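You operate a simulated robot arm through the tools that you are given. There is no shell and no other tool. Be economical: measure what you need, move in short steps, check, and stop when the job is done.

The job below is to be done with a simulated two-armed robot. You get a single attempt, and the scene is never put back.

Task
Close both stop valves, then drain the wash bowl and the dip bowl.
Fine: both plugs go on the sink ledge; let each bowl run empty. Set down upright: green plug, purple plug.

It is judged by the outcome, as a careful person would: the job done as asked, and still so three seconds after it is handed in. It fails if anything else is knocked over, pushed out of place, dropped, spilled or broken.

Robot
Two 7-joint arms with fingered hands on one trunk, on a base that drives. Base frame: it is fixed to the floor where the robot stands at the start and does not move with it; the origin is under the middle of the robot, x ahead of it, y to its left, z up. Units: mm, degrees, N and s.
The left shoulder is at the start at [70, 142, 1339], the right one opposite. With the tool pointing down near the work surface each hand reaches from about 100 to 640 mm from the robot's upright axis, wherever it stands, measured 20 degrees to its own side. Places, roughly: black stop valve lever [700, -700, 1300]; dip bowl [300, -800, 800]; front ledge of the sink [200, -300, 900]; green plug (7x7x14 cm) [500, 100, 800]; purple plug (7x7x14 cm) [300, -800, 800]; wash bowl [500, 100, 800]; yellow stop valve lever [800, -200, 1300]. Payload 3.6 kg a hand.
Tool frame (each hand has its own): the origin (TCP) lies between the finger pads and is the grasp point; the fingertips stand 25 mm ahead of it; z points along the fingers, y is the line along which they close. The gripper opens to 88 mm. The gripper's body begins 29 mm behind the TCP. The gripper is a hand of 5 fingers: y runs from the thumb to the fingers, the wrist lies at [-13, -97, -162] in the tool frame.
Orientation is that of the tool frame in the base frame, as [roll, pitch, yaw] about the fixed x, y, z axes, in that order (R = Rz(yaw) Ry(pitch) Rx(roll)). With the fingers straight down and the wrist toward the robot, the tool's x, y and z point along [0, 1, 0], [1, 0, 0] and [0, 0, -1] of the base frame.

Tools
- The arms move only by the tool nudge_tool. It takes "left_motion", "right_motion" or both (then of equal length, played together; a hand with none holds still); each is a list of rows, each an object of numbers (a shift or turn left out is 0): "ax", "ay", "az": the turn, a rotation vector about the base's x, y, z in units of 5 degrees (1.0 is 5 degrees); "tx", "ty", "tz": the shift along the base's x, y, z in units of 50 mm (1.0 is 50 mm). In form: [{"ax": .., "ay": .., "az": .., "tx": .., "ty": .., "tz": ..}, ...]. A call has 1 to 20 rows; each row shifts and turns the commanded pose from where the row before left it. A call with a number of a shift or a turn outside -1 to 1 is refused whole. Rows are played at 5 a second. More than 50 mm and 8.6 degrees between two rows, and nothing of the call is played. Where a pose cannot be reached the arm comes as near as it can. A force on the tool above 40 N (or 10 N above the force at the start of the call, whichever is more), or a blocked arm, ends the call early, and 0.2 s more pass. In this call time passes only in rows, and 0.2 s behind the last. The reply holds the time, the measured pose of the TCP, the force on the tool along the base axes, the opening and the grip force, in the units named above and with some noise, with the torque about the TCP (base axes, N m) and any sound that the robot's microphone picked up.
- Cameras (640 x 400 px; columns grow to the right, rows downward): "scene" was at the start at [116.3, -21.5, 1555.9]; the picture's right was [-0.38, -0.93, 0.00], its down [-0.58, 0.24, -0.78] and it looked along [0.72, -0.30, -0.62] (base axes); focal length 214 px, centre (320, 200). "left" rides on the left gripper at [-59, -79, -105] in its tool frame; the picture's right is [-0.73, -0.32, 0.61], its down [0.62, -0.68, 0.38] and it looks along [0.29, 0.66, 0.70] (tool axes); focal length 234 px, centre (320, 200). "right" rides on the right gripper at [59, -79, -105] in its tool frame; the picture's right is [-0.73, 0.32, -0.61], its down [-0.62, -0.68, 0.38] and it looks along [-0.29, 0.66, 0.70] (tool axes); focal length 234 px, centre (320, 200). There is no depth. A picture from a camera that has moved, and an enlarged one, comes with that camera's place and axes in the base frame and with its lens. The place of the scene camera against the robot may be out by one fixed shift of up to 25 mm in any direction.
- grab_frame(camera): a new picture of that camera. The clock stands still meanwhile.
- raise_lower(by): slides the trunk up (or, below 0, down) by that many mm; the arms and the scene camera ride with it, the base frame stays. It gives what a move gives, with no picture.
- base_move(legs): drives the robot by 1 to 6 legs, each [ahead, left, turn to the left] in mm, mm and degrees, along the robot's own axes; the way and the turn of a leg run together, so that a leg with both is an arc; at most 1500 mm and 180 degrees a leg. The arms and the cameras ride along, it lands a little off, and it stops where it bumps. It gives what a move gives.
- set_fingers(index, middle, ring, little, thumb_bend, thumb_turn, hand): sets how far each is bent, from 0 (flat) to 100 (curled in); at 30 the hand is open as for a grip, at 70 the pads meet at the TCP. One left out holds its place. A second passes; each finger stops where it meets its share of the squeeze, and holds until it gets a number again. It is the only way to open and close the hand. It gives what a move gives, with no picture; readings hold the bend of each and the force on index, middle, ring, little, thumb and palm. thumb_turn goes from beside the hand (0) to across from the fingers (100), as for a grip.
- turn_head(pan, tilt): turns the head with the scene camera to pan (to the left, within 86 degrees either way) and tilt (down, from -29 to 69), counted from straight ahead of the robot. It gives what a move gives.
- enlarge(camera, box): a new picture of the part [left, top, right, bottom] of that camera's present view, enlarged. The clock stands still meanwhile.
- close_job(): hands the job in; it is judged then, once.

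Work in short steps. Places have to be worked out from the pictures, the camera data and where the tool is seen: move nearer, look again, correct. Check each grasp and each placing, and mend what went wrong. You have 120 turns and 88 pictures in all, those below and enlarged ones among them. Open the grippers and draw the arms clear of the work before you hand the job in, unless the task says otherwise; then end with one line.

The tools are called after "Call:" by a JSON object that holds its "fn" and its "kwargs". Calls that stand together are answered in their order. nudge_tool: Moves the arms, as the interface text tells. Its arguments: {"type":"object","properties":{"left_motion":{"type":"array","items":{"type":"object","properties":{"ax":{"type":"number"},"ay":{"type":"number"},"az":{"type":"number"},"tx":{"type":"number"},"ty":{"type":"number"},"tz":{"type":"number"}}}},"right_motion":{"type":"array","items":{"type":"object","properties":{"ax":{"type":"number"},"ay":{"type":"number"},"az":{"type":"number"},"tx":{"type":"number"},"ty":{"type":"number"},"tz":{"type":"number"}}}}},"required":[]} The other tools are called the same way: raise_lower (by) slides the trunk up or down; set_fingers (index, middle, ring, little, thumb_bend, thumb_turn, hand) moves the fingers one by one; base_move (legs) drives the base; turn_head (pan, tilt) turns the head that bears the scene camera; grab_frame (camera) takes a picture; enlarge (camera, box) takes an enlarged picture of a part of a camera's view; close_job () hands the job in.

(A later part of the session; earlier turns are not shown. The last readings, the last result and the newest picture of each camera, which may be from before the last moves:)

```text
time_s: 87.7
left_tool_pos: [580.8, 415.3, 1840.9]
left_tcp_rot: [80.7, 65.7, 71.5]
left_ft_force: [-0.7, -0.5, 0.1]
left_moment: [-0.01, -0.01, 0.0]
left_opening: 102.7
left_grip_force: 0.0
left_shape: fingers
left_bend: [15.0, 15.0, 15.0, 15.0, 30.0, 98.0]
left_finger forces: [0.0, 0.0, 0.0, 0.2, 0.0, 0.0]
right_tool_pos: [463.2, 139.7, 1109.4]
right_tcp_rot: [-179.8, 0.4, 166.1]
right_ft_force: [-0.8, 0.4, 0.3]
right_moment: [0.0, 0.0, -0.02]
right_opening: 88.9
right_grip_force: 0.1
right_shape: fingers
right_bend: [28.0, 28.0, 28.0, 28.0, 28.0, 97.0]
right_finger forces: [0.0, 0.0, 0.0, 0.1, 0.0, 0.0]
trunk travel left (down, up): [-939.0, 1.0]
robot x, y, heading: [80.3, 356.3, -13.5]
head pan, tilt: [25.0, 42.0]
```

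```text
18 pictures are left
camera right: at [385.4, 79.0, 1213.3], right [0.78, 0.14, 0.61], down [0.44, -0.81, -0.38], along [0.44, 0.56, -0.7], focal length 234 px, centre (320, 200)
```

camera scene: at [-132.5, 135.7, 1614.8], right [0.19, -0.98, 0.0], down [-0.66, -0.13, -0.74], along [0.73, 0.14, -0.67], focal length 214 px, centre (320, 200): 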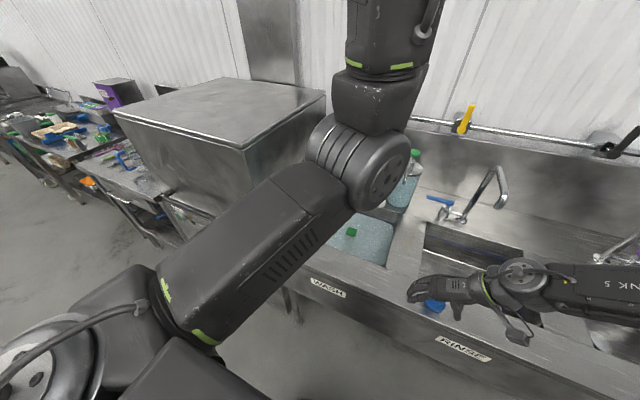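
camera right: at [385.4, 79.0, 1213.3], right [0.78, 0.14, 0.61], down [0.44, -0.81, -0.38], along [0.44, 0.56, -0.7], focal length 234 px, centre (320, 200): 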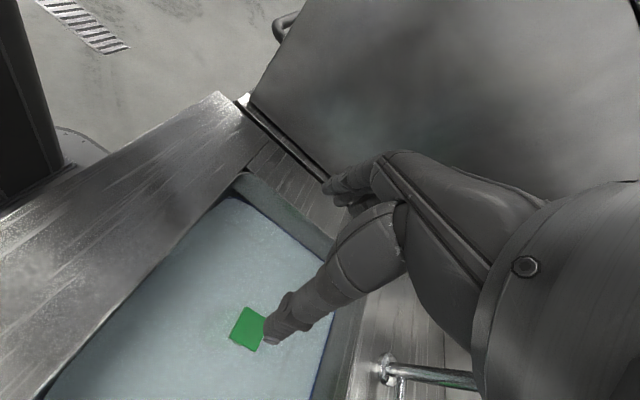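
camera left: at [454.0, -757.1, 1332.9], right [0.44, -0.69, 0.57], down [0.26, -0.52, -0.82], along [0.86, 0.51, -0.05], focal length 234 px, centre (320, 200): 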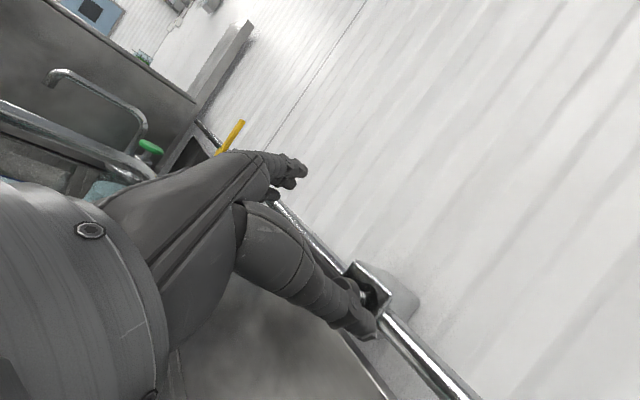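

From here the green handle is near [538,106]. I lower the trunk 225 mm with the hand still over the front of the bowl, then drive forward and slightly right at low height.

Call:
{"fn": "raise_lower", "kwargs": {"by": -222}}

Call:
{"fn": "base_move", "kwargs": {"legs": [[80, -15, 0]]}}

Call:
{"fn": "grab_frame", "kwargs": {"camera": "right"}}

```text
time_s: 90.0
left_tool_pos: [584.4, 414.8, 1617.3]
left_tcp_rot: [80.7, 65.6, 71.5]
left_ft_force: [-0.2, -0.2, 0.4]
left_moment: [-0.01, 0.02, 0.0]
left_opening: 102.5
left_grip_force: 0.1
left_shape: fingers
left_bend: [15.0, 15.0, 15.0, 15.0, 30.0, 98.0]
left_finger forces: [0.1, 0.1, 0.0, 0.0, 0.1, 0.0]
right_tool_pos: [464.2, 139.5, 886.6]
right_tcp_rot: [-179.8, 0.3, 166.1]
right_ft_force: [-0.7, -0.6, -0.5]
right_moment: [0.0, -0.02, 0.06]
right_opening: 89.0
right_grip_force: 0.0
right_shape: fingers
right_bend: [28.0, 28.0, 28.0, 28.0, 28.0, 97.0]
right_finger forces: [0.0, 0.0, 0.0, 0.0, 0.0, 0.1]
trunk travel left (down, up): [-717.0, 223.0]
robot x, y, heading: [81.9, 356.0, -14.0]
head pan, tilt: [25.0, 42.0]
```

```text
time_s: 90.8
left_tool_pos: [591.7, 414.0, 1618.1]
left_tcp_rot: [81.2, 65.8, 72.4]
left_ft_force: [-0.3, 0.3, 0.1]
left_moment: [-0.01, 0.0, -0.03]
left_opening: 102.6
left_grip_force: 0.1
left_shape: fingers
left_bend: [15.0, 15.0, 15.0, 15.0, 30.0, 98.0]
left_finger forces: [0.0, 0.0, 0.0, 0.0, 0.0, 0.0]
right_tool_pos: [474.6, 136.1, 885.2]
right_tcp_rot: [-179.8, 0.3, 166.5]
right_ft_force: [0.7, -0.3, 0.3]
right_moment: [-0.03, -0.01, 0.01]
right_opening: 88.8
right_grip_force: 0.0
right_shape: fingers
right_bend: [28.0, 28.0, 28.0, 28.0, 28.0, 97.0]
right_finger forces: [0.1, 0.0, 0.1, 0.0, 0.0, 0.0]
trunk travel left (down, up): [-717.0, 223.0]
robot x, y, heading: [89.7, 350.6, -13.1]
head pan, tilt: [25.0, 42.0]
stopped in leg 1: the robot was blocked; the commanded pose is now the measured one
```

```text
17 pictures are left
camera right: at [397.7, 74.6, 990.4], right [0.78, 0.15, 0.61], down [0.45, -0.81, -0.38], along [0.44, 0.57, -0.7], focal length 234 px, centre (320, 200)
```

right: 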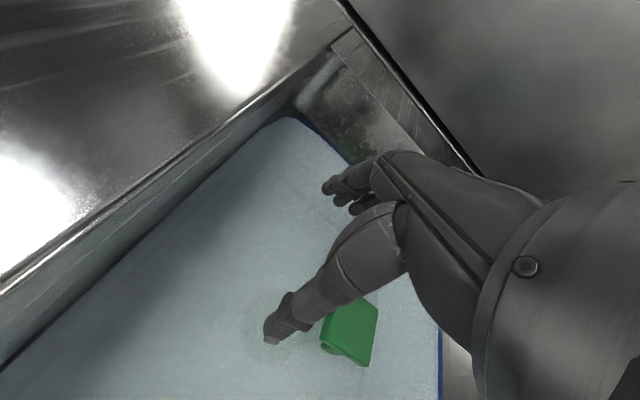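

The base was blocked, most likely by the left upper arm against the box. The green handle is near [536,101,842]. I back off, raise 40 mm and move the base 60 mm right. Then I shift the right hand left relative to the body.

Call:
{"fn": "raise_lower", "kwargs": {"by": 40}}

Call:
{"fn": "base_move", "kwargs": {"legs": [[-12, 0, -0.8], [0, -60, 0]]}}

Call:
{"fn": "nudge_tool", "kwargs": {"right_motion": [{"tx": 0.1, "ty": 0.4, "tz": 0.3}, {"tx": 0.1, "ty": 0.4, "tz": 0.25}]}}

```text
time_s: 91.7
left_tool_pos: [591.9, 411.7, 1657.6]
left_tcp_rot: [81.1, 65.7, 72.2]
left_ft_force: [0.8, 0.3, -0.6]
left_moment: [-0.02, 0.01, 0.01]
left_opening: 102.5
left_grip_force: 0.0
left_shape: fingers
left_bend: [15.0, 15.0, 15.0, 15.0, 30.0, 98.0]
left_finger forces: [0.1, 0.1, 0.0, 0.0, 0.1, 0.0]
right_tool_pos: [474.3, 135.9, 924.5]
right_tcp_rot: [-179.9, 0.3, 166.5]
right_ft_force: [-0.5, 0.0, 0.2]
right_moment: [-0.02, 0.0, 0.01]
right_opening: 88.7
right_grip_force: 0.0
right_shape: fingers
right_bend: [28.0, 28.0, 28.0, 28.0, 28.0, 97.0]
right_finger forces: [0.0, 0.0, 0.1, 0.0, 0.0, 0.0]
trunk travel left (down, up): [-757.0, 183.0]
robot x, y, heading: [86.3, 351.1, -13.2]
head pan, tilt: [25.0, 42.0]
```

```text
time_s: 93.0
left_tool_pos: [569.0, 356.9, 1656.1]
left_tcp_rot: [81.0, 65.9, 71.6]
left_ft_force: [-0.3, 0.4, -0.4]
left_moment: [0.02, -0.01, -0.04]
left_opening: 102.6
left_grip_force: 0.0
left_shape: fingers
left_bend: [15.0, 15.0, 15.0, 15.0, 30.0, 98.0]
left_finger forces: [0.1, 0.0, 0.1, 0.1, 0.1, 0.0]
right_tool_pos: [447.3, 80.4, 925.0]
right_tcp_rot: [-179.6, 0.2, 165.9]
right_ft_force: [0.2, -0.3, -0.2]
right_moment: [-0.02, 0.0, 0.01]
right_opening: 88.6
right_grip_force: 0.0
right_shape: fingers
right_bend: [28.0, 28.0, 28.0, 28.0, 28.0, 97.0]
right_finger forces: [0.0, 0.1, 0.1, 0.0, 0.1, 0.0]
trunk travel left (down, up): [-757.0, 183.0]
robot x, y, heading: [65.6, 292.7, -14.0]
head pan, tilt: [25.0, 42.0]
```

```text
time_s: 93.6
left_tool_pos: [567.8, 352.5, 1658.1]
left_tcp_rot: [81.0, 65.7, 71.6]
left_ft_force: [0.1, 1.2, 0.7]
left_moment: [-0.02, 0.02, -0.01]
left_opening: 102.7
left_grip_force: 0.1
left_shape: fingers
left_bend: [15.0, 15.0, 15.0, 15.0, 30.0, 98.0]
left_finger forces: [0.1, 0.0, 0.1, 0.1, 0.0, 0.0]
right_tool_pos: [454.2, 117.2, 952.6]
right_tcp_rot: [-179.9, 0.4, 165.8]
right_ft_force: [0.1, 0.2, -0.1]
right_moment: [0.02, -0.05, 0.01]
right_opening: 88.8
right_grip_force: 0.0
right_shape: fingers
right_bend: [28.0, 28.0, 28.0, 28.0, 28.0, 97.0]
right_finger forces: [0.0, 0.0, 0.0, 0.1, 0.0, 0.0]
trunk travel left (down, up): [-757.0, 183.0]
robot x, y, heading: [63.0, 295.0, -13.9]
head pan, tilt: [25.0, 42.0]
```

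The hand is now 83 mm short of the plug in depth. I lower 55 mm and drive forward.

Call:
{"fn": "raise_lower", "kwargs": {"by": -50}}

Call:
{"fn": "base_move", "kwargs": {"legs": [[82, 4, 0]]}}

Call:
{"fn": "grab_frame", "kwargs": {"camera": "right"}}

```text
time_s: 94.5
left_tool_pos: [565.2, 352.3, 1607.8]
left_tcp_rot: [81.1, 65.7, 71.6]
left_ft_force: [-0.2, -0.3, 0.4]
left_moment: [-0.03, 0.02, -0.03]
left_opening: 102.7
left_grip_force: 0.0
left_shape: fingers
left_bend: [15.0, 15.0, 15.0, 15.0, 30.0, 98.0]
left_finger forces: [0.0, 0.1, 0.0, 0.0, 0.1, 0.1]
right_tool_pos: [454.6, 116.0, 904.4]
right_tcp_rot: [-179.8, 0.2, 165.7]
right_ft_force: [0.1, -0.2, -0.1]
right_moment: [-0.02, 0.04, 0.0]
right_opening: 88.6
right_grip_force: 0.0
right_shape: fingers
right_bend: [28.0, 28.0, 28.0, 28.0, 28.0, 97.0]
right_finger forces: [0.0, 0.1, 0.0, 0.0, 0.1, 0.0]
trunk travel left (down, up): [-707.0, 233.0]
robot x, y, heading: [61.4, 291.9, -14.3]
head pan, tilt: [25.0, 42.0]
```

```text
time_s: 95.5
left_tool_pos: [609.3, 338.2, 1605.2]
left_tcp_rot: [80.9, 66.1, 70.7]
left_ft_force: [0.9, -0.3, -0.1]
left_moment: [0.02, -0.02, -0.04]
left_opening: 102.5
left_grip_force: 0.0
left_shape: fingers
left_bend: [15.0, 15.0, 15.0, 15.0, 30.0, 98.0]
left_finger forces: [0.0, 0.1, 0.1, 0.1, 0.0, 0.0]
right_tool_pos: [492.8, 100.7, 902.7]
right_tcp_rot: [-179.5, 0.1, 165.1]
right_ft_force: [1.2, 0.2, -0.5]
right_moment: [-0.01, 0.02, 0.01]
right_opening: 88.8
right_grip_force: 0.1
right_shape: fingers
right_bend: [28.0, 28.0, 28.0, 28.0, 28.0, 97.0]
right_finger forces: [0.0, 0.0, 0.0, 0.1, 0.0, 0.0]
trunk travel left (down, up): [-707.0, 233.0]
robot x, y, heading: [99.6, 282.6, -15.0]
head pan, tilt: [25.0, 42.0]
stopped in leg 1: the robot was blocked; the commanded pose is now the measured one
```

```text
16 pictures are left
camera right: at [415.3, 41.5, 1008.7], right [0.78, 0.13, 0.61], down [0.43, -0.82, -0.38], along [0.45, 0.55, -0.7], focal length 234 px, centre (320, 200)
```

right: 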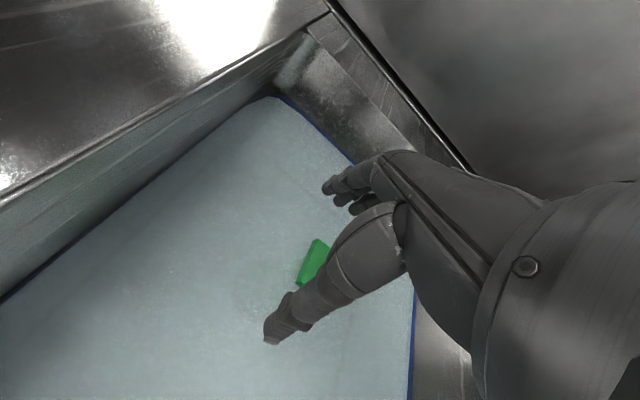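

The base was blocked again, this time with a slight turn to the right. I look at the right side before doing anything else.

Call:
{"fn": "turn_head", "kwargs": {"pan": -12, "tilt": 50}}

Call:
{"fn": "grab_frame", "kwargs": {"camera": "scene"}}

```text
time_s: 96.5
left_tool_pos: [603.8, 330.7, 1608.3]
left_tcp_rot: [80.9, 65.8, 70.6]
left_ft_force: [1.0, 0.2, 0.3]
left_moment: [0.0, -0.02, -0.06]
left_opening: 102.8
left_grip_force: 0.0
left_shape: fingers
left_bend: [15.0, 15.0, 15.0, 15.0, 30.0, 98.0]
left_finger forces: [0.0, 0.1, 0.0, 0.0, 0.0, 0.0]
right_tool_pos: [489.5, 96.2, 903.9]
right_tcp_rot: [-179.8, 0.3, 165.0]
right_ft_force: [0.3, 0.2, 1.0]
right_moment: [0.01, -0.01, 0.03]
right_opening: 88.7
right_grip_force: 0.0
right_shape: fingers
right_bend: [28.0, 28.0, 28.0, 28.0, 28.0, 97.0]
right_finger forces: [0.0, 0.0, 0.1, 0.1, 0.0, 0.0]
trunk travel left (down, up): [-707.0, 233.0]
robot x, y, heading: [99.7, 279.7, -15.1]
head pan, tilt: [-12.0, 50.0]
```

```text
15 pictures are left
camera scene: at [203.1, 244.5, 1371.6], right [-0.45, -0.89, 0.0], down [-0.68, 0.35, -0.64], along [0.57, -0.29, -0.77], focal length 214 px, centre (320, 200)
```

scene: 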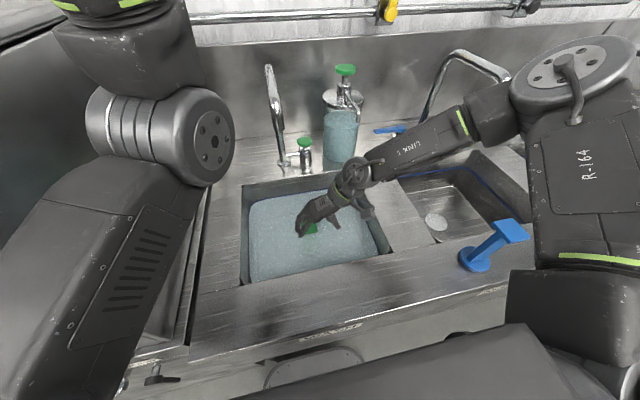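

The right elbow has met the middle faucet's spout; the blue plug is untouched. I back the base off 30 mm and reach the rest with the arm alone.

Call:
{"fn": "base_move", "kwargs": {"legs": [[-30, 0, 0.8]]}}

Call:
{"fn": "nudge_tool", "kwargs": {"right_motion": [{"tx": 0.6, "ty": -0.05, "tz": 0.2}, {"tx": 0.6, "ty": -0.05, "tz": 0.2}, {"tx": 0.3, "ty": 0.0}]}}

Call:
{"fn": "grab_frame", "kwargs": {"camera": "scene"}}

```text
time_s: 97.3
left_tool_pos: [581.2, 339.9, 1606.5]
left_tcp_rot: [81.5, 65.7, 71.9]
left_ft_force: [0.1, -0.3, -0.2]
left_moment: [0.01, -0.01, 0.0]
left_opening: 102.6
left_grip_force: 0.0
left_shape: fingers
left_bend: [15.0, 15.0, 15.0, 15.0, 30.0, 98.0]
left_finger forces: [0.0, 0.0, 0.0, 0.1, 0.0, 0.1]
right_tool_pos: [466.8, 106.6, 900.6]
right_tcp_rot: [-179.8, 0.0, 165.9]
right_ft_force: [-0.1, -1.2, -0.4]
right_moment: [0.02, 0.03, 0.01]
right_opening: 88.7
right_grip_force: 0.1
right_shape: fingers
right_bend: [28.0, 28.0, 28.0, 28.0, 28.0, 97.0]
right_finger forces: [0.0, 0.1, 0.0, 0.0, 0.0, 0.1]
trunk travel left (down, up): [-707.0, 233.0]
robot x, y, heading: [70.8, 284.5, -14.0]
head pan, tilt: [-12.0, 50.0]
```

```text
time_s: 98.1
left_tool_pos: [572.5, 343.9, 1609.2]
left_tcp_rot: [80.7, 65.7, 71.2]
left_ft_force: [-0.5, -0.2, -0.1]
left_moment: [0.0, 0.02, -0.03]
left_opening: 102.5
left_grip_force: 0.0
left_shape: fingers
left_bend: [15.0, 15.0, 15.0, 15.0, 30.0, 98.0]
left_finger forces: [0.0, 0.0, 0.0, 0.1, 0.0, 0.1]
right_tool_pos: [515.7, 87.8, 941.3]
right_tcp_rot: [-179.9, 0.5, 165.7]
right_ft_force: [-0.4, 0.1, 0.0]
right_moment: [0.0, 0.02, -0.01]
right_opening: 88.7
right_grip_force: 0.1
right_shape: fingers
right_bend: [28.0, 28.0, 28.0, 28.0, 28.0, 97.0]
right_finger forces: [0.0, 0.0, 0.0, 0.1, 0.1, 0.0]
right hand out of reach, approached as far as the arm can: row 1, 2, 3
trunk travel left (down, up): [-707.0, 233.0]
robot x, y, heading: [69.6, 287.3, -14.1]
head pan, tilt: [-12.0, 50.0]
```

```text
14 pictures are left
camera scene: at [173.8, 252.7, 1371.7], right [-0.44, -0.9, 0.0], down [-0.69, 0.34, -0.64], along [0.58, -0.28, -0.77], focal length 214 px, centre (320, 200)
```

scene: 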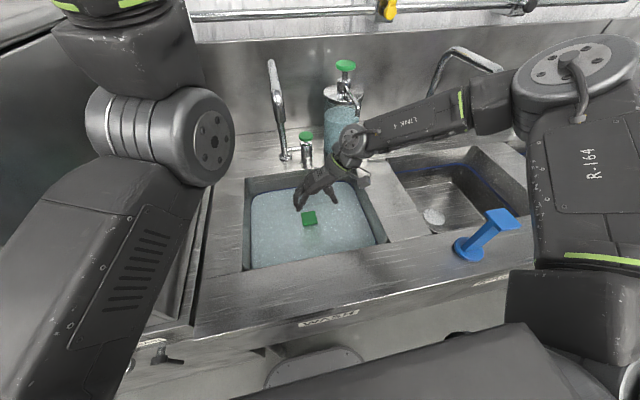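

Lowering further here would bring the right upper arm down on the blue plug, so I change arms. The left arm has its elbow low and suits the wash bowl. First I back off and raise the trunk, then move right so the left shoulder faces the bowl.

Call:
{"fn": "base_move", "kwargs": {"legs": [[-150, 0, 0]]}}

Call:
{"fn": "raise_lower", "kwargs": {"by": 168}}

Call:
{"fn": "base_move", "kwargs": {"legs": [[0, -165, 0]]}}

```text
time_s: 99.5
left_tool_pos: [432.9, 379.0, 1606.8]
left_tcp_rot: [81.0, 65.7, 71.5]
left_ft_force: [-0.2, 0.3, 0.5]
left_moment: [0.0, -0.03, 0.0]
left_opening: 102.5
left_grip_force: 0.1
left_shape: fingers
left_bend: [15.0, 15.0, 15.0, 15.0, 30.0, 98.0]
left_finger forces: [0.1, 0.0, 0.0, 0.0, 0.1, 0.0]
right_tool_pos: [373.5, 125.1, 941.1]
right_tcp_rot: [-179.9, 0.2, 165.8]
right_ft_force: [-0.4, -0.4, -0.1]
right_moment: [0.01, -0.02, 0.04]
right_opening: 88.7
right_grip_force: 0.0
right_shape: fingers
right_bend: [28.0, 28.0, 28.0, 28.0, 28.0, 97.0]
right_finger forces: [0.0, 0.0, 0.0, 0.0, 0.1, 0.0]
trunk travel left (down, up): [-707.0, 233.0]
robot x, y, heading: [-73.4, 323.6, -14.2]
head pan, tilt: [-12.0, 50.0]
```

```text
time_s: 101.4
left_tool_pos: [430.2, 379.4, 1776.5]
left_tcp_rot: [80.8, 65.6, 71.4]
left_ft_force: [-0.7, 0.7, -0.4]
left_moment: [0.0, -0.02, 0.03]
left_opening: 102.6
left_grip_force: 0.1
left_shape: fingers
left_bend: [15.0, 15.0, 15.0, 15.0, 30.0, 98.0]
left_finger forces: [0.1, 0.1, 0.0, 0.0, 0.0, 0.1]
right_tool_pos: [373.2, 123.7, 1108.4]
right_tcp_rot: [-179.8, 0.4, 165.8]
right_ft_force: [-0.7, 0.1, 0.3]
right_moment: [0.01, 0.02, 0.01]
right_opening: 88.8
right_grip_force: 0.0
right_shape: fingers
right_bend: [28.0, 28.0, 28.0, 28.0, 28.0, 97.0]
right_finger forces: [0.0, 0.0, 0.0, 0.1, 0.0, 0.0]
trunk travel left (down, up): [-875.0, 65.0]
robot x, y, heading: [-75.8, 322.0, -13.9]
head pan, tilt: [-12.0, 50.0]
```

```text
time_s: 102.8
left_tool_pos: [391.5, 223.4, 1776.3]
left_tcp_rot: [80.9, 65.9, 71.7]
left_ft_force: [-0.4, -0.6, 1.4]
left_moment: [-0.02, 0.0, -0.01]
left_opening: 102.6
left_grip_force: 0.0
left_shape: fingers
left_bend: [15.0, 15.0, 15.0, 15.0, 30.0, 98.0]
left_finger forces: [0.0, 0.1, 0.0, 0.0, 0.0, 0.0]
right_tool_pos: [334.4, -34.1, 1109.8]
right_tcp_rot: [-179.6, 0.4, 165.8]
right_ft_force: [-0.4, -0.1, -0.4]
right_moment: [0.0, -0.06, -0.03]
right_opening: 88.6
right_grip_force: 0.0
right_shape: fingers
right_bend: [28.0, 28.0, 28.0, 28.0, 28.0, 97.0]
right_finger forces: [0.1, 0.0, 0.0, 0.0, 0.0, 0.0]
trunk travel left (down, up): [-875.0, 65.0]
robot x, y, heading: [-114.5, 167.1, -13.9]
head pan, tilt: [-12.0, 50.0]
```

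The robot now stands with the left shoulder facing the wash bowl. I park the right hand up and to the right. Meanwhile I bring the left hand down in front and undo its roll.

Call:
{"fn": "nudge_tool", "kwargs": {"left_motion": [{"ax": 0.97, "ay": -0.245, "tx": 0.208, "ty": -0.052, "tz": -0.64}, {"ax": 0.97, "ay": -0.245, "tx": 0.208, "ty": -0.052, "tz": -0.64}, {"ax": 0.97, "ay": -0.245, "tx": 0.208, "ty": -0.052, "tz": -0.64}, {"ax": 0.97, "ay": -0.245, "tx": 0.208, "ty": -0.052, "tz": -0.64}, {"ax": 0.97, "ay": -0.245, "tx": 0.208, "ty": -0.052, "tz": -0.64}, {"ax": 0.97, "ay": -0.245, "tx": 0.208, "ty": -0.052, "tz": -0.64}, {"ax": 0.97, "ay": -0.245, "tx": 0.208, "ty": -0.052, "tz": -0.64}, {"ax": 0.97, "ay": -0.245, "tx": 0.208, "ty": -0.052, "tz": -0.64}, {"ax": 0.97, "ay": -0.245, "tx": 0.208, "ty": -0.052, "tz": -0.64}, {"ax": 0.97, "ay": -0.245, "tx": 0.208, "ty": -0.052, "tz": -0.64}, {"ax": 0.97, "ay": -0.245, "tx": 0.208, "ty": -0.052, "tz": -0.64}, {"ax": 0.97, "ay": -0.245, "tx": 0.208, "ty": -0.052, "tz": -0.64}, {"ax": 0.97, "ay": -0.245, "tx": 0.208, "ty": -0.052, "tz": -0.64}, {"ax": 0.7, "ay": -0.18, "tx": 0.208, "ty": -0.052, "tz": -0.64}], "right_motion": [{"tx": -0.07, "ty": -0.28, "tz": 0.28}, {"tx": -0.07, "ty": -0.28, "tz": 0.28}, {"tx": -0.07, "ty": -0.28, "tz": 0.28}, {"tx": -0.07, "ty": -0.28, "tz": 0.28}, {"tx": -0.07, "ty": -0.28, "tz": 0.28}, {"tx": -0.07, "ty": -0.28, "tz": 0.28}, {"tx": -0.07, "ty": -0.28, "tz": 0.28}, {"tx": -0.07, "ty": -0.28, "tz": 0.28}, {"tx": -0.07, "ty": -0.28, "tz": 0.28}, {"tx": -0.07, "ty": -0.28, "tz": 0.28}, {"tx": -0.07, "ty": -0.28, "tz": 0.28}, {"tx": -0.07, "ty": -0.28, "tz": 0.28}, {"tx": -0.07, "ty": -0.28, "tz": 0.28}, {"tx": -0.07, "ty": -0.28, "tz": 0.28}]}}

Call:
{"fn": "set_fingers", "kwargs": {"hand": "left", "index": 28, "middle": 28, "ring": 28, "little": 28, "thumb_bend": 28}}

```text
time_s: 105.8
left_tool_pos: [536.0, 182.2, 1327.8]
left_tcp_rot: [84.8, -2.9, 74.1]
left_ft_force: [1.0, -0.2, 0.7]
left_moment: [0.0, 0.0, -0.01]
left_opening: 102.7
left_grip_force: 0.1
left_shape: fingers
left_bend: [15.0, 15.0, 15.0, 15.0, 30.0, 98.0]
left_finger forces: [0.0, 0.0, 0.0, 0.0, 0.0, 0.0]
right_tool_pos: [284.5, -231.9, 1305.2]
right_tcp_rot: [-179.8, 0.4, 165.8]
right_ft_force: [0.0, -1.0, -0.1]
right_moment: [0.01, 0.02, 0.02]
right_opening: 88.8
right_grip_force: 0.1
right_shape: fingers
right_bend: [28.0, 28.0, 28.0, 28.0, 28.0, 97.0]
right_finger forces: [0.1, 0.0, 0.1, 0.0, 0.1, 0.0]
trunk travel left (down, up): [-875.0, 65.0]
robot x, y, heading: [-118.9, 166.0, -14.1]
head pan, tilt: [-12.0, 50.0]
```

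```text
time_s: 106.8
left_tool_pos: [535.8, 183.8, 1328.5]
left_tcp_rot: [84.8, -2.9, 73.9]
left_ft_force: [0.0, -0.5, -1.5]
left_moment: [-0.03, -0.02, -0.05]
left_opening: 88.5
left_grip_force: 0.1
left_shape: fingers
left_bend: [28.0, 28.0, 28.0, 28.0, 28.0, 98.0]
left_finger forces: [0.0, 0.0, 0.1, 0.0, 0.0, 0.0]
right_tool_pos: [282.6, -231.5, 1305.7]
right_tcp_rot: [-179.9, 0.3, 165.9]
right_ft_force: [-0.4, -0.5, -0.1]
right_moment: [-0.01, 0.0, 0.02]
right_opening: 89.1
right_grip_force: 0.2
right_shape: fingers
right_bend: [28.0, 28.0, 28.0, 28.0, 28.0, 97.0]
right_finger forces: [0.0, 0.1, 0.0, 0.1, 0.0, 0.1]
trunk travel left (down, up): [-875.0, 65.0]
robot x, y, heading: [-113.5, 162.7, -13.9]
head pan, tilt: [-12.0, 50.0]
```

The left hand is ready in front. I pitch it 95 degrees to point down, drifting over the front of the wash bowl at z 1200.

Call:
{"fn": "nudge_tool", "kwargs": {"left_motion": [{"ax": 0.245, "ay": 0.97, "az": 0.02, "tx": -0.082, "ty": -0.066, "tz": -0.135}, {"ax": 0.245, "ay": 0.97, "az": 0.02, "tx": -0.082, "ty": -0.066, "tz": -0.135}, {"ax": 0.245, "ay": 0.97, "az": 0.02, "tx": -0.082, "ty": -0.066, "tz": -0.135}, {"ax": 0.245, "ay": 0.97, "az": 0.02, "tx": -0.082, "ty": -0.066, "tz": -0.135}, {"ax": 0.245, "ay": 0.97, "az": 0.02, "tx": -0.082, "ty": -0.066, "tz": -0.135}, {"ax": 0.245, "ay": 0.97, "az": 0.02, "tx": -0.082, "ty": -0.066, "tz": -0.135}, {"ax": 0.245, "ay": 0.97, "az": 0.02, "tx": -0.082, "ty": -0.066, "tz": -0.135}, {"ax": 0.245, "ay": 0.97, "az": 0.02, "tx": -0.082, "ty": -0.066, "tz": -0.135}, {"ax": 0.245, "ay": 0.97, "az": 0.02, "tx": -0.082, "ty": -0.066, "tz": -0.135}, {"ax": 0.245, "ay": 0.97, "az": 0.02, "tx": -0.082, "ty": -0.066, "tz": -0.135}, {"ax": 0.245, "ay": 0.97, "az": 0.02, "tx": -0.082, "ty": -0.066, "tz": -0.135}, {"ax": 0.245, "ay": 0.97, "az": 0.02, "tx": -0.082, "ty": -0.066, "tz": -0.135}, {"ax": 0.245, "ay": 0.97, "az": 0.02, "tx": -0.082, "ty": -0.066, "tz": -0.135}, {"ax": 0.245, "ay": 0.97, "az": 0.02, "tx": -0.082, "ty": -0.066, "tz": -0.135}, {"ax": 0.245, "ay": 0.97, "az": 0.02, "tx": -0.082, "ty": -0.066, "tz": -0.135}, {"ax": 0.245, "ay": 0.97, "az": 0.02, "tx": -0.082, "ty": -0.066, "tz": -0.135}, {"ax": 0.245, "ay": 0.97, "az": 0.02, "tx": -0.082, "ty": -0.066, "tz": -0.135}, {"ax": 0.245, "ay": 0.97, "az": 0.02, "tx": -0.082, "ty": -0.066, "tz": -0.135}, {"ax": 0.245, "ay": 0.97, "az": 0.02, "tx": -0.082, "ty": -0.066, "tz": -0.135}]}}

Call:
{"fn": "turn_head", "kwargs": {"pan": 15, "tilt": 50}}

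Call:
{"fn": "grab_frame", "kwargs": {"camera": "scene"}}

```text
time_s: 110.0
left_tool_pos: [509.4, 177.9, 1196.6]
left_tcp_rot: [156.8, -6.8, 77.5]
left_ft_force: [-1.1, 0.0, -0.3]
left_moment: [-0.05, -0.04, 0.0]
left_opening: 88.5
left_grip_force: 0.0
left_shape: fingers
left_bend: [28.0, 28.0, 28.0, 28.0, 28.0, 98.0]
left_finger forces: [0.0, 0.0, 0.0, 0.1, 0.1, 0.0]
left hand out of reach, approached as far as the arm can: row 14, 15
right_tool_pos: [285.5, -228.0, 1305.1]
right_tcp_rot: [-179.7, 0.4, 165.9]
right_ft_force: [-0.3, -0.2, 0.0]
right_moment: [0.01, 0.01, 0.02]
right_opening: 88.6
right_grip_force: 0.2
right_shape: fingers
right_bend: [28.0, 28.0, 28.0, 28.0, 28.0, 97.0]
right_finger forces: [0.0, 0.1, 0.1, 0.0, 0.0, 0.0]
trunk travel left (down, up): [-875.0, 65.0]
robot x, y, heading: [-115.9, 165.6, -14.1]
head pan, tilt: [-12.0, 50.0]
stopped in row 15 (left hand): the arm was blocked; the commanded pose is now the measured one
```

```text
time_s: 110.9
left_tool_pos: [507.5, 176.8, 1197.5]
left_tcp_rot: [156.8, -6.9, 77.5]
left_ft_force: [0.5, 0.3, 0.4]
left_moment: [-0.01, -0.01, 0.04]
left_opening: 88.7
left_grip_force: 0.1
left_shape: fingers
left_bend: [28.0, 28.0, 28.0, 28.0, 28.0, 98.0]
left_finger forces: [0.0, 0.0, 0.0, 0.0, 0.0, 0.0]
right_tool_pos: [281.9, -231.7, 1305.7]
right_tcp_rot: [-179.8, 0.5, 165.9]
right_ft_force: [-0.4, -0.5, 0.8]
right_moment: [-0.03, -0.02, 0.01]
right_opening: 88.7
right_grip_force: 0.1
right_shape: fingers
right_bend: [28.0, 28.0, 28.0, 28.0, 28.0, 97.0]
right_finger forces: [0.0, 0.0, 0.0, 0.0, 0.1, 0.1]
trunk travel left (down, up): [-875.0, 65.0]
robot x, y, heading: [-113.8, 157.8, -14.0]
head pan, tilt: [15.0, 50.0]
```

```text
13 pictures are left
camera scene: at [-2.3, 162.5, 1539.6], right [0.02, -1.0, 0.0], down [-0.77, -0.01, -0.64], along [0.64, 0.01, -0.77], focal length 214 px, centre (320, 200)
```

scene: 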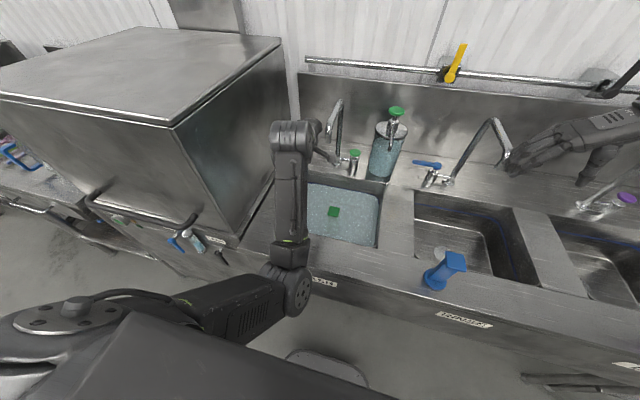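

The dip bowl looks empty already. The left wrist binds because the forearm is still steep, so I go lower and a bit right first, then finish the pitch.

Call:
{"fn": "nudge_tool", "kwargs": {"left_motion": [{"tx": -0.066, "ty": -0.26, "tz": -0.7}, {"tx": -0.066, "ty": -0.26, "tz": -0.7}, {"tx": -0.066, "ty": -0.26, "tz": -0.7}, {"tx": -0.066, "ty": -0.26, "tz": -0.7}, {"ax": 0.245, "ay": 0.97, "tx": -0.066, "ty": -0.26, "tz": -0.5}, {"ax": 0.245, "ay": 0.97, "tz": -0.3}, {"ax": 0.245, "ay": 0.97, "tz": -0.3}, {"ax": 0.245, "ay": 0.97}]}}

Call:
{"fn": "grab_frame", "kwargs": {"camera": "scene"}}

```text
time_s: 111.8
left_tool_pos: [532.3, 140.0, 1171.6]
left_tcp_rot: [146.7, -8.1, 79.9]
left_ft_force: [-10.5, 6.4, 3.7]
left_moment: [-0.19, -0.48, 0.31]
left_opening: 88.4
left_grip_force: 8.9
left_shape: fingers
left_bend: [28.0, 32.0, 28.0, 28.0, 28.0, 98.0]
left_finger forces: [0.0, 16.9, 0.0, 0.0, 0.0, 0.0]
right_tool_pos: [279.1, -230.9, 1307.0]
right_tcp_rot: [-180.0, 0.6, 166.0]
right_ft_force: [0.2, -0.6, 0.5]
right_moment: [0.02, 0.0, 0.01]
right_opening: 88.7
right_grip_force: 0.1
right_shape: fingers
right_bend: [28.0, 28.0, 28.0, 28.0, 28.0, 97.0]
right_finger forces: [0.0, 0.0, 0.0, 0.0, 0.1, 0.0]
trunk travel left (down, up): [-875.0, 65.0]
robot x, y, heading: [-113.8, 164.4, -14.2]
head pan, tilt: [15.0, 50.0]
stopped in row 4 (left hand): the arm was blocked; the commanded pose is now the measured one
```

```text
12 pictures are left
camera scene: at [-7.8, 163.2, 1540.1], right [0.02, -1.0, 0.0], down [-0.76, -0.01, -0.65], along [0.65, 0.01, -0.76], focal length 214 px, centre (320, 200)
```

scene: 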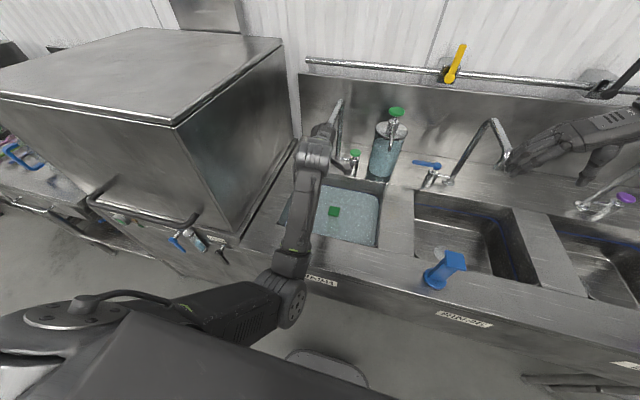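

The left middle finger touched the wash faucet because the folded arm pushes the hand forward. The arm needs to be nearly straight, so I drive the base back 150 mm, then extend the arm and finish pitching down with room in front.

Call:
{"fn": "base_move", "kwargs": {"legs": [[-160, 0, 0]]}}

Call:
{"fn": "nudge_tool", "kwargs": {"left_motion": [{"tx": 0.6, "ty": -0.15, "tz": 0.2}, {"tx": 0.6, "ty": -0.15, "tz": 0.2}, {"tx": 0.4, "ty": -0.1, "ax": 0.245, "ay": 0.97}, {"ax": 0.245, "ay": 0.97}, {"ax": 0.245, "ay": 0.97}, {"ax": 0.245, "ay": 0.97}, {"ax": 0.245, "ay": 0.97}, {"ax": 0.245, "ay": 0.97}]}}

```text
time_s: 113.2
left_tool_pos: [385.8, 178.7, 1165.5]
left_tcp_rot: [147.2, -8.1, 79.9]
left_ft_force: [0.2, 0.3, -0.6]
left_moment: [-0.01, -0.02, -0.03]
left_opening: 88.9
left_grip_force: 0.1
left_shape: fingers
left_bend: [28.0, 28.0, 28.0, 28.0, 28.0, 98.0]
left_finger forces: [0.1, 0.0, 0.0, 0.1, 0.1, 0.1]
right_tool_pos: [133.3, -192.1, 1304.2]
right_tcp_rot: [-179.8, 0.4, 166.0]
right_ft_force: [0.1, 0.1, -0.3]
right_moment: [0.0, 0.03, -0.02]
right_opening: 88.5
right_grip_force: 0.1
right_shape: fingers
right_bend: [28.0, 28.0, 28.0, 28.0, 28.0, 97.0]
right_finger forces: [0.1, 0.1, 0.1, 0.1, 0.0, 0.0]
trunk travel left (down, up): [-875.0, 65.0]
robot x, y, heading: [-268.4, 199.7, -13.8]
head pan, tilt: [15.0, 50.0]
```

```text
time_s: 115.0
left_tool_pos: [464.0, 158.0, 1186.3]
left_tcp_rot: [177.4, -9.0, 75.3]
left_ft_force: [-0.3, 0.1, 0.3]
left_moment: [0.01, -0.02, -0.02]
left_opening: 88.4
left_grip_force: 0.0
left_shape: fingers
left_bend: [28.0, 28.0, 28.0, 28.0, 28.0, 98.0]
left_finger forces: [0.0, 0.1, 0.0, 0.0, 0.0, 0.0]
right_tool_pos: [130.2, -191.2, 1305.9]
right_tcp_rot: [-179.9, 0.4, 165.9]
right_ft_force: [0.0, -0.8, -0.2]
right_moment: [-0.06, 0.0, 0.03]
right_opening: 88.8
right_grip_force: 0.1
right_shape: fingers
right_bend: [28.0, 28.0, 28.0, 28.0, 28.0, 97.0]
right_finger forces: [0.0, 0.0, 0.0, 0.0, 0.0, 0.0]
trunk travel left (down, up): [-875.0, 65.0]
robot x, y, heading: [-268.7, 202.8, -13.9]
head pan, tilt: [15.0, 50.0]
```

The left hand now points down with the arm extended. I level its small tilt, shift 38 mm right to the plug's line, and lower 150 mm with the arm.

Call:
{"fn": "nudge_tool", "kwargs": {"left_motion": [{"ax": -0.75, "ay": 0.46, "tx": -0.09, "ty": -0.36}, {"ax": -0.873, "ay": 0.22, "tx": -0.09, "ty": -0.36}, {"tz": -0.75}, {"tz": -0.75}, {"tz": -0.75}, {"tz": -0.75}]}}

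Call:
{"fn": "grab_frame", "kwargs": {"camera": "scene"}}

```text
time_s: 116.4
left_tool_pos: [454.4, 122.9, 1036.2]
left_tcp_rot: [178.6, -0.2, 75.2]
left_ft_force: [-0.6, 0.0, 0.8]
left_moment: [0.03, -0.01, 0.0]
left_opening: 88.9
left_grip_force: 0.1
left_shape: fingers
left_bend: [28.0, 28.0, 28.0, 28.0, 28.0, 98.0]
left_finger forces: [0.0, 0.1, 0.0, 0.0, 0.0, 0.0]
right_tool_pos: [130.4, -191.1, 1304.2]
right_tcp_rot: [-179.9, 0.4, 166.0]
right_ft_force: [0.6, 0.2, -0.6]
right_moment: [-0.02, -0.03, 0.02]
right_opening: 88.6
right_grip_force: 0.0
right_shape: fingers
right_bend: [28.0, 28.0, 28.0, 28.0, 28.0, 97.0]
right_finger forces: [0.0, 0.0, 0.1, 0.0, 0.1, 0.0]
trunk travel left (down, up): [-875.0, 65.0]
robot x, y, heading: [-266.3, 199.0, -14.1]
head pan, tilt: [15.0, 50.0]
```

```text
11 pictures are left
camera scene: at [-155.1, 202.1, 1539.5], right [0.02, -1.0, 0.0], down [-0.77, -0.01, -0.64], along [0.64, 0.01, -0.77], focal length 214 px, centre (320, 200)
```

scene: 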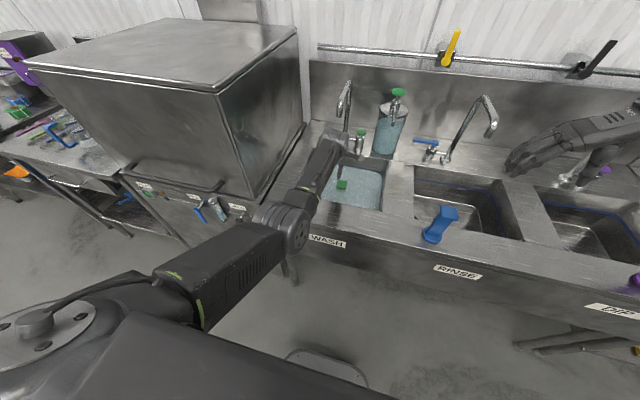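

The left arm reaches cleanly. I lower the trunk 130 mm, drive forward 83 mm at low height to stay beneath the spout, and look with the left camera.

Call:
{"fn": "raise_lower", "kwargs": {"by": -130}}

Call:
{"fn": "base_move", "kwargs": {"legs": [[80, 0, 0]]}}

Call:
{"fn": "grab_frame", "kwargs": {"camera": "left"}}

```text
time_s: 118.0
left_tool_pos: [453.6, 123.3, 907.5]
left_tcp_rot: [178.6, -0.2, 75.1]
left_ft_force: [-0.4, 0.1, -1.1]
left_moment: [-0.04, -0.01, 0.04]
left_opening: 88.8
left_grip_force: 0.1
left_shape: fingers
left_bend: [28.0, 28.0, 28.0, 28.0, 28.0, 98.0]
left_finger forces: [0.1, 0.0, 0.1, 0.0, 0.0, 0.0]
right_tool_pos: [129.7, -190.4, 1175.6]
right_tcp_rot: [-179.9, 0.4, 166.1]
right_ft_force: [0.5, -1.3, -0.1]
right_moment: [-0.02, -0.05, -0.01]
right_opening: 88.7
right_grip_force: 0.1
right_shape: fingers
right_bend: [28.0, 28.0, 28.0, 28.0, 28.0, 97.0]
right_finger forces: [0.0, 0.0, 0.0, 0.1, 0.1, 0.1]
trunk travel left (down, up): [-745.0, 195.0]
robot x, y, heading: [-266.1, 197.9, -14.4]
head pan, tilt: [15.0, 50.0]
```

```text
time_s: 119.1
left_tool_pos: [530.4, 103.2, 908.0]
left_tcp_rot: [178.5, -0.2, 75.2]
left_ft_force: [0.6, -0.3, 0.4]
left_moment: [0.0, -0.01, 0.01]
left_opening: 89.0
left_grip_force: 0.0
left_shape: fingers
left_bend: [28.0, 28.0, 28.0, 28.0, 28.0, 98.0]
left_finger forces: [0.0, 0.0, 0.1, 0.0, 0.1, 0.0]
right_tool_pos: [204.8, -210.3, 1176.0]
right_tcp_rot: [-179.9, 0.5, 166.0]
right_ft_force: [0.1, 0.1, 0.4]
right_moment: [-0.03, 0.05, -0.01]
right_opening: 88.8
right_grip_force: 0.0
right_shape: fingers
right_bend: [28.0, 28.0, 28.0, 28.0, 28.0, 97.0]
right_finger forces: [0.1, 0.0, 0.0, 0.1, 0.0, 0.1]
trunk travel left (down, up): [-745.0, 195.0]
robot x, y, heading: [-192.1, 179.8, -13.9]
head pan, tilt: [15.0, 50.0]
```

```text
10 pictures are left
camera left: at [435.4, 67.9, 1010.7], right [-0.48, -0.62, -0.62], down [-0.49, 0.78, -0.4], along [0.73, 0.11, -0.68], focal length 234 px, centre (320, 200)
```

left: 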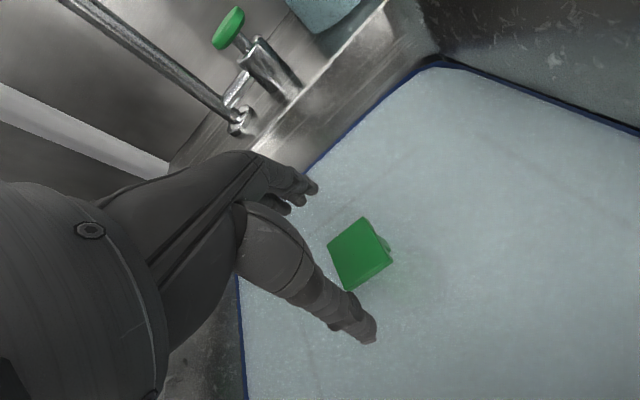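

The green handle solves to [539,103,840], and the hand is 8 mm short. I correct that and lower 70 mm, then check.

Call:
{"fn": "nudge_tool", "kwargs": {"left_motion": [{"tx": 0.16, "ty": -0.02}]}}

Call:
{"fn": "raise_lower", "kwargs": {"by": -70}}

Call:
{"fn": "grab_frame", "kwargs": {"camera": "left"}}

```text
time_s: 119.5
left_tool_pos: [537.5, 103.3, 906.8]
left_tcp_rot: [178.5, -0.2, 75.1]
left_ft_force: [-0.5, 0.4, -0.5]
left_moment: [0.03, 0.0, -0.02]
left_opening: 88.8
left_grip_force: 0.0
left_shape: fingers
left_bend: [28.0, 28.0, 28.0, 28.0, 28.0, 98.0]
left_finger forces: [0.0, 0.1, 0.1, 0.1, 0.0, 0.1]
right_tool_pos: [206.6, -210.7, 1175.2]
right_tcp_rot: [-180.0, 0.5, 166.1]
right_ft_force: [-0.5, -0.2, 0.7]
right_moment: [-0.01, -0.01, 0.03]
right_opening: 88.7
right_grip_force: 0.0
right_shape: fingers
right_bend: [28.0, 28.0, 28.0, 28.0, 28.0, 97.0]
right_finger forces: [0.0, 0.1, 0.0, 0.0, 0.1, 0.1]
trunk travel left (down, up): [-745.0, 195.0]
robot x, y, heading: [-190.0, 183.9, -13.9]
head pan, tilt: [15.0, 50.0]
```

```text
time_s: 120.6
left_tool_pos: [539.5, 102.5, 836.7]
left_tcp_rot: [178.6, -0.2, 75.1]
left_ft_force: [-0.3, -0.6, 0.0]
left_moment: [0.01, 0.01, -0.01]
left_opening: 88.7
left_grip_force: 0.0
left_shape: fingers
left_bend: [28.0, 28.0, 28.0, 28.0, 28.0, 98.0]
left_finger forces: [0.0, 0.0, 0.0, 0.0, 0.0, 0.1]
right_tool_pos: [207.2, -211.9, 1105.7]
right_tcp_rot: [-179.8, 0.3, 166.0]
right_ft_force: [0.5, 0.3, 0.1]
right_moment: [0.02, 0.03, -0.01]
right_opening: 89.0
right_grip_force: 0.0
right_shape: fingers
right_bend: [28.0, 28.0, 28.0, 28.0, 28.0, 97.0]
right_finger forces: [0.0, 0.0, 0.0, 0.0, 0.1, 0.1]
trunk travel left (down, up): [-675.0, 265.0]
robot x, y, heading: [-195.3, 183.1, -13.8]
head pan, tilt: [15.0, 50.0]
```

```text
9 pictures are left
camera left: at [444.3, 66.8, 940.2], right [-0.48, -0.62, -0.62], down [-0.49, 0.78, -0.4], along [0.73, 0.11, -0.68], focal length 234 px, centre (320, 200)
```

left: 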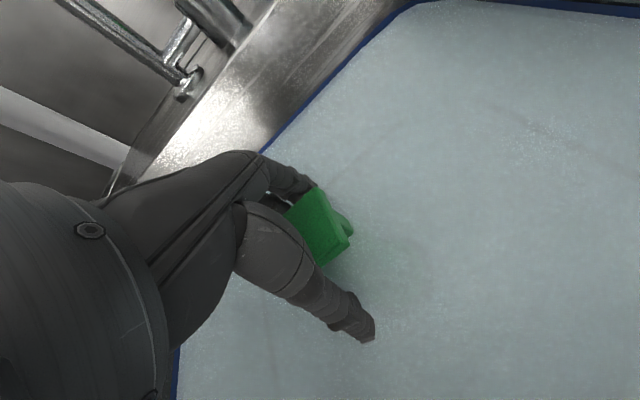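

The handle is between thumb and fingers. I first lift the idle right hand away from the blue plug, then lower 20 mm and close the left hand.

Call:
{"fn": "nudge_tool", "kwargs": {"right_motion": [{"tz": 0.8}, {"tz": 0.8}]}}

Call:
{"fn": "raise_lower", "kwargs": {"by": -20}}

Call:
{"fn": "set_fingers", "kwargs": {"hand": "left", "index": 70, "middle": 70, "ring": 70, "little": 70, "thumb_bend": 70}}

```text
time_s: 121.2
left_tool_pos: [538.3, 103.0, 837.6]
left_tcp_rot: [178.5, -0.2, 75.2]
left_ft_force: [0.3, 0.0, -0.7]
left_moment: [0.02, 0.03, 0.0]
left_opening: 88.6
left_grip_force: 0.1
left_shape: fingers
left_bend: [28.0, 28.0, 28.0, 28.0, 28.0, 98.0]
left_finger forces: [0.1, 0.1, 0.0, 0.1, 0.1, 0.0]
right_tool_pos: [205.9, -206.1, 1182.8]
right_tcp_rot: [-179.8, 0.7, 165.8]
right_ft_force: [-0.4, 0.5, 0.7]
right_moment: [-0.04, 0.0, 0.01]
right_opening: 89.0
right_grip_force: 0.1
right_shape: fingers
right_bend: [28.0, 28.0, 28.0, 28.0, 28.0, 97.0]
right_finger forces: [0.0, 0.0, 0.0, 0.0, 0.0, 0.1]
right hand out of reach, approached as far as the arm can: row 2
trunk travel left (down, up): [-675.0, 265.0]
robot x, y, heading: [-190.8, 181.6, -13.8]
head pan, tilt: [15.0, 50.0]
```

```text
time_s: 121.8
left_tool_pos: [538.7, 101.9, 817.2]
left_tcp_rot: [178.5, -0.2, 75.1]
left_ft_force: [0.3, 0.7, 0.7]
left_moment: [0.02, -0.01, 0.02]
left_opening: 88.7
left_grip_force: 0.4
left_shape: fingers
left_bend: [28.0, 28.0, 28.0, 28.0, 28.0, 98.0]
left_finger forces: [0.5, 0.1, 0.0, 0.0, 0.0, 0.0]
right_tool_pos: [206.7, -207.9, 1162.0]
right_tcp_rot: [-179.8, 0.7, 165.8]
right_ft_force: [0.5, 0.2, -0.8]
right_moment: [0.02, 0.0, 0.02]
right_opening: 88.7
right_grip_force: 0.0
right_shape: fingers
right_bend: [28.0, 28.0, 28.0, 28.0, 28.0, 97.0]
right_finger forces: [0.0, 0.0, 0.0, 0.0, 0.0, 0.0]
trunk travel left (down, up): [-655.0, 285.0]
robot x, y, heading: [-191.4, 178.4, -14.1]
head pan, tilt: [15.0, 50.0]
```

```text
time_s: 122.8
left_tool_pos: [539.2, 102.7, 817.4]
left_tcp_rot: [178.5, -0.3, 75.0]
left_ft_force: [2.9, -1.5, 3.2]
left_moment: [-0.03, -0.15, 0.0]
left_opening: 26.3
left_grip_force: 29.8
left_shape: fingers
left_bend: [53.0, 66.0, 66.0, 70.0, 69.0, 96.0]
left_finger forces: [23.7, 2.8, 4.9, 0.1, 28.4, 0.0]
right_tool_pos: [205.6, -208.9, 1161.3]
right_tcp_rot: [-179.9, 0.6, 165.8]
right_ft_force: [1.0, 0.7, -0.2]
right_moment: [-0.02, -0.03, 0.01]
right_opening: 89.0
right_grip_force: 0.3
right_shape: fingers
right_bend: [28.0, 28.0, 28.0, 28.0, 28.0, 97.0]
right_finger forces: [0.1, 0.0, 0.1, 0.1, 0.0, 0.1]
trunk travel left (down, up): [-655.0, 285.0]
robot x, y, heading: [-192.1, 181.5, -14.2]
head pan, tilt: [15.0, 50.0]
```

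The grip is firm at 30 N. I lift 40 mm by the trunk and check.

Call:
{"fn": "raise_lower", "kwargs": {"by": 40}}

Call:
{"fn": "grab_frame", "kwargs": {"camera": "left"}}

```text
time_s: 123.7
left_tool_pos: [539.9, 102.6, 855.7]
left_tcp_rot: [178.6, -0.3, 75.1]
left_ft_force: [-0.6, -0.1, -1.2]
left_moment: [0.02, 0.03, -0.02]
left_opening: 26.6
left_grip_force: 28.6
left_shape: fingers
left_bend: [53.0, 67.0, 67.0, 70.0, 69.0, 96.0]
left_finger forces: [22.0, 2.2, 4.0, 0.0, 29.0, 0.1]
right_tool_pos: [206.9, -208.4, 1201.2]
right_tcp_rot: [-179.9, 0.6, 165.8]
right_ft_force: [-0.9, 0.4, -0.1]
right_moment: [-0.01, 0.04, 0.0]
right_opening: 89.1
right_grip_force: 0.1
right_shape: fingers
right_bend: [28.0, 28.0, 28.0, 28.0, 28.0, 97.0]
right_finger forces: [0.0, 0.0, 0.0, 0.0, 0.0, 0.1]
trunk travel left (down, up): [-695.0, 245.0]
robot x, y, heading: [-191.2, 181.8, -14.0]
head pan, tilt: [15.0, 50.0]
```

```text
8 pictures are left
camera left: at [445.1, 66.5, 959.3], right [-0.48, -0.62, -0.62], down [-0.49, 0.78, -0.4], along [0.73, 0.11, -0.68], focal length 234 px, centre (320, 200)
```

left: 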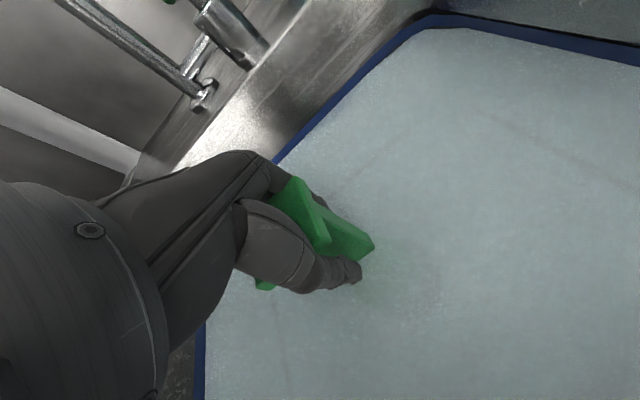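

The green plug is out and the water is dropping. As with the first plug, I back out low by 75 mm, then raise 190 mm.

Call:
{"fn": "base_move", "kwargs": {"legs": [[-75, 0, 0]]}}

Call:
{"fn": "raise_lower", "kwargs": {"by": 185}}

Call:
{"fn": "base_move", "kwargs": {"legs": [[-137, 0, 0]]}}

Call:
{"fn": "grab_frame", "kwargs": {"camera": "scene"}}

```text
time_s: 124.7
left_tool_pos: [467.7, 119.2, 855.1]
left_tcp_rot: [178.6, -0.2, 75.1]
left_ft_force: [-0.4, -0.2, -1.7]
left_moment: [0.02, -0.02, 0.01]
left_opening: 26.4
left_grip_force: 28.7
left_shape: fingers
left_bend: [53.0, 67.0, 67.0, 70.0, 69.0, 96.0]
left_finger forces: [21.9, 2.1, 4.0, 0.0, 28.9, 0.1]
right_tool_pos: [134.5, -190.5, 1201.5]
right_tcp_rot: [-179.9, 0.7, 165.8]
right_ft_force: [0.0, 0.0, -0.6]
right_moment: [-0.02, 0.02, 0.0]
right_opening: 88.7
right_grip_force: 0.0
right_shape: fingers
right_bend: [28.0, 28.0, 28.0, 28.0, 28.0, 97.0]
right_finger forces: [0.0, 0.1, 0.0, 0.1, 0.0, 0.0]
trunk travel left (down, up): [-695.0, 245.0]
robot x, y, heading: [-262.0, 198.7, -13.9]
head pan, tilt: [15.0, 50.0]
```

```text
time_s: 126.7
left_tool_pos: [467.7, 120.9, 1040.8]
left_tcp_rot: [178.6, -0.2, 75.2]
left_ft_force: [-0.3, -0.6, -2.5]
left_moment: [-0.01, -0.04, -0.02]
left_opening: 26.6
left_grip_force: 28.7
left_shape: fingers
left_bend: [53.0, 67.0, 67.0, 70.0, 69.0, 96.0]
left_finger forces: [22.0, 2.1, 4.1, 0.0, 28.8, 0.1]
right_tool_pos: [134.1, -191.4, 1386.6]
right_tcp_rot: [-179.8, 0.7, 165.8]
right_ft_force: [0.5, -0.2, -0.5]
right_moment: [0.02, -0.01, -0.04]
right_opening: 88.7
right_grip_force: 0.1
right_shape: fingers
right_bend: [28.0, 28.0, 28.0, 28.0, 28.0, 97.0]
right_finger forces: [0.0, 0.0, 0.0, 0.0, 0.0, 0.1]
trunk travel left (down, up): [-880.0, 60.0]
robot x, y, heading: [-266.7, 201.0, -14.2]
head pan, tilt: [15.0, 50.0]
```

```text
time_s: 128.1
left_tool_pos: [335.7, 152.6, 1038.3]
left_tcp_rot: [178.7, -0.2, 75.0]
left_ft_force: [-0.7, 0.7, -2.2]
left_moment: [0.02, 0.05, -0.01]
left_opening: 26.6
left_grip_force: 28.1
left_shape: fingers
left_bend: [53.0, 67.0, 67.0, 70.0, 69.0, 96.0]
left_finger forces: [22.0, 2.0, 4.0, 0.0, 28.9, 0.0]
right_tool_pos: [5.2, -158.3, 1385.3]
right_tcp_rot: [-179.8, 0.5, 165.9]
right_ft_force: [0.1, 0.1, 0.7]
right_moment: [-0.01, 0.02, 0.01]
right_opening: 89.0
right_grip_force: 0.1
right_shape: fingers
right_bend: [28.0, 28.0, 28.0, 28.0, 28.0, 97.0]
right_finger forces: [0.1, 0.0, 0.1, 0.0, 0.0, 0.1]
trunk travel left (down, up): [-880.0, 60.0]
robot x, y, heading: [-392.6, 235.5, -14.0]
head pan, tilt: [15.0, 50.0]
```

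```text
7 pictures are left
camera scene: at [-280.1, 232.8, 1544.2], right [0.02, -1.0, 0.0], down [-0.77, -0.01, -0.64], along [0.64, 0.01, -0.77], focal length 214 px, centre (320, 200)
```

scene: 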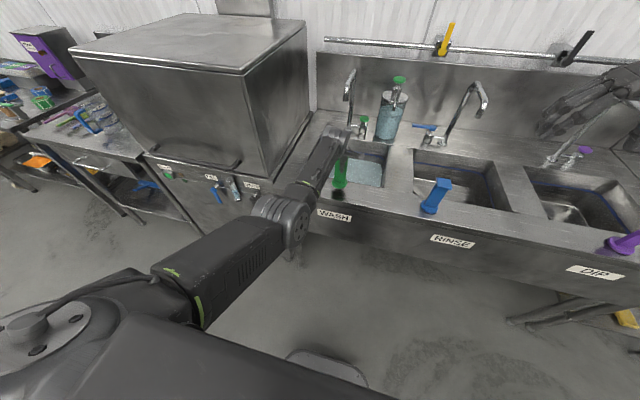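

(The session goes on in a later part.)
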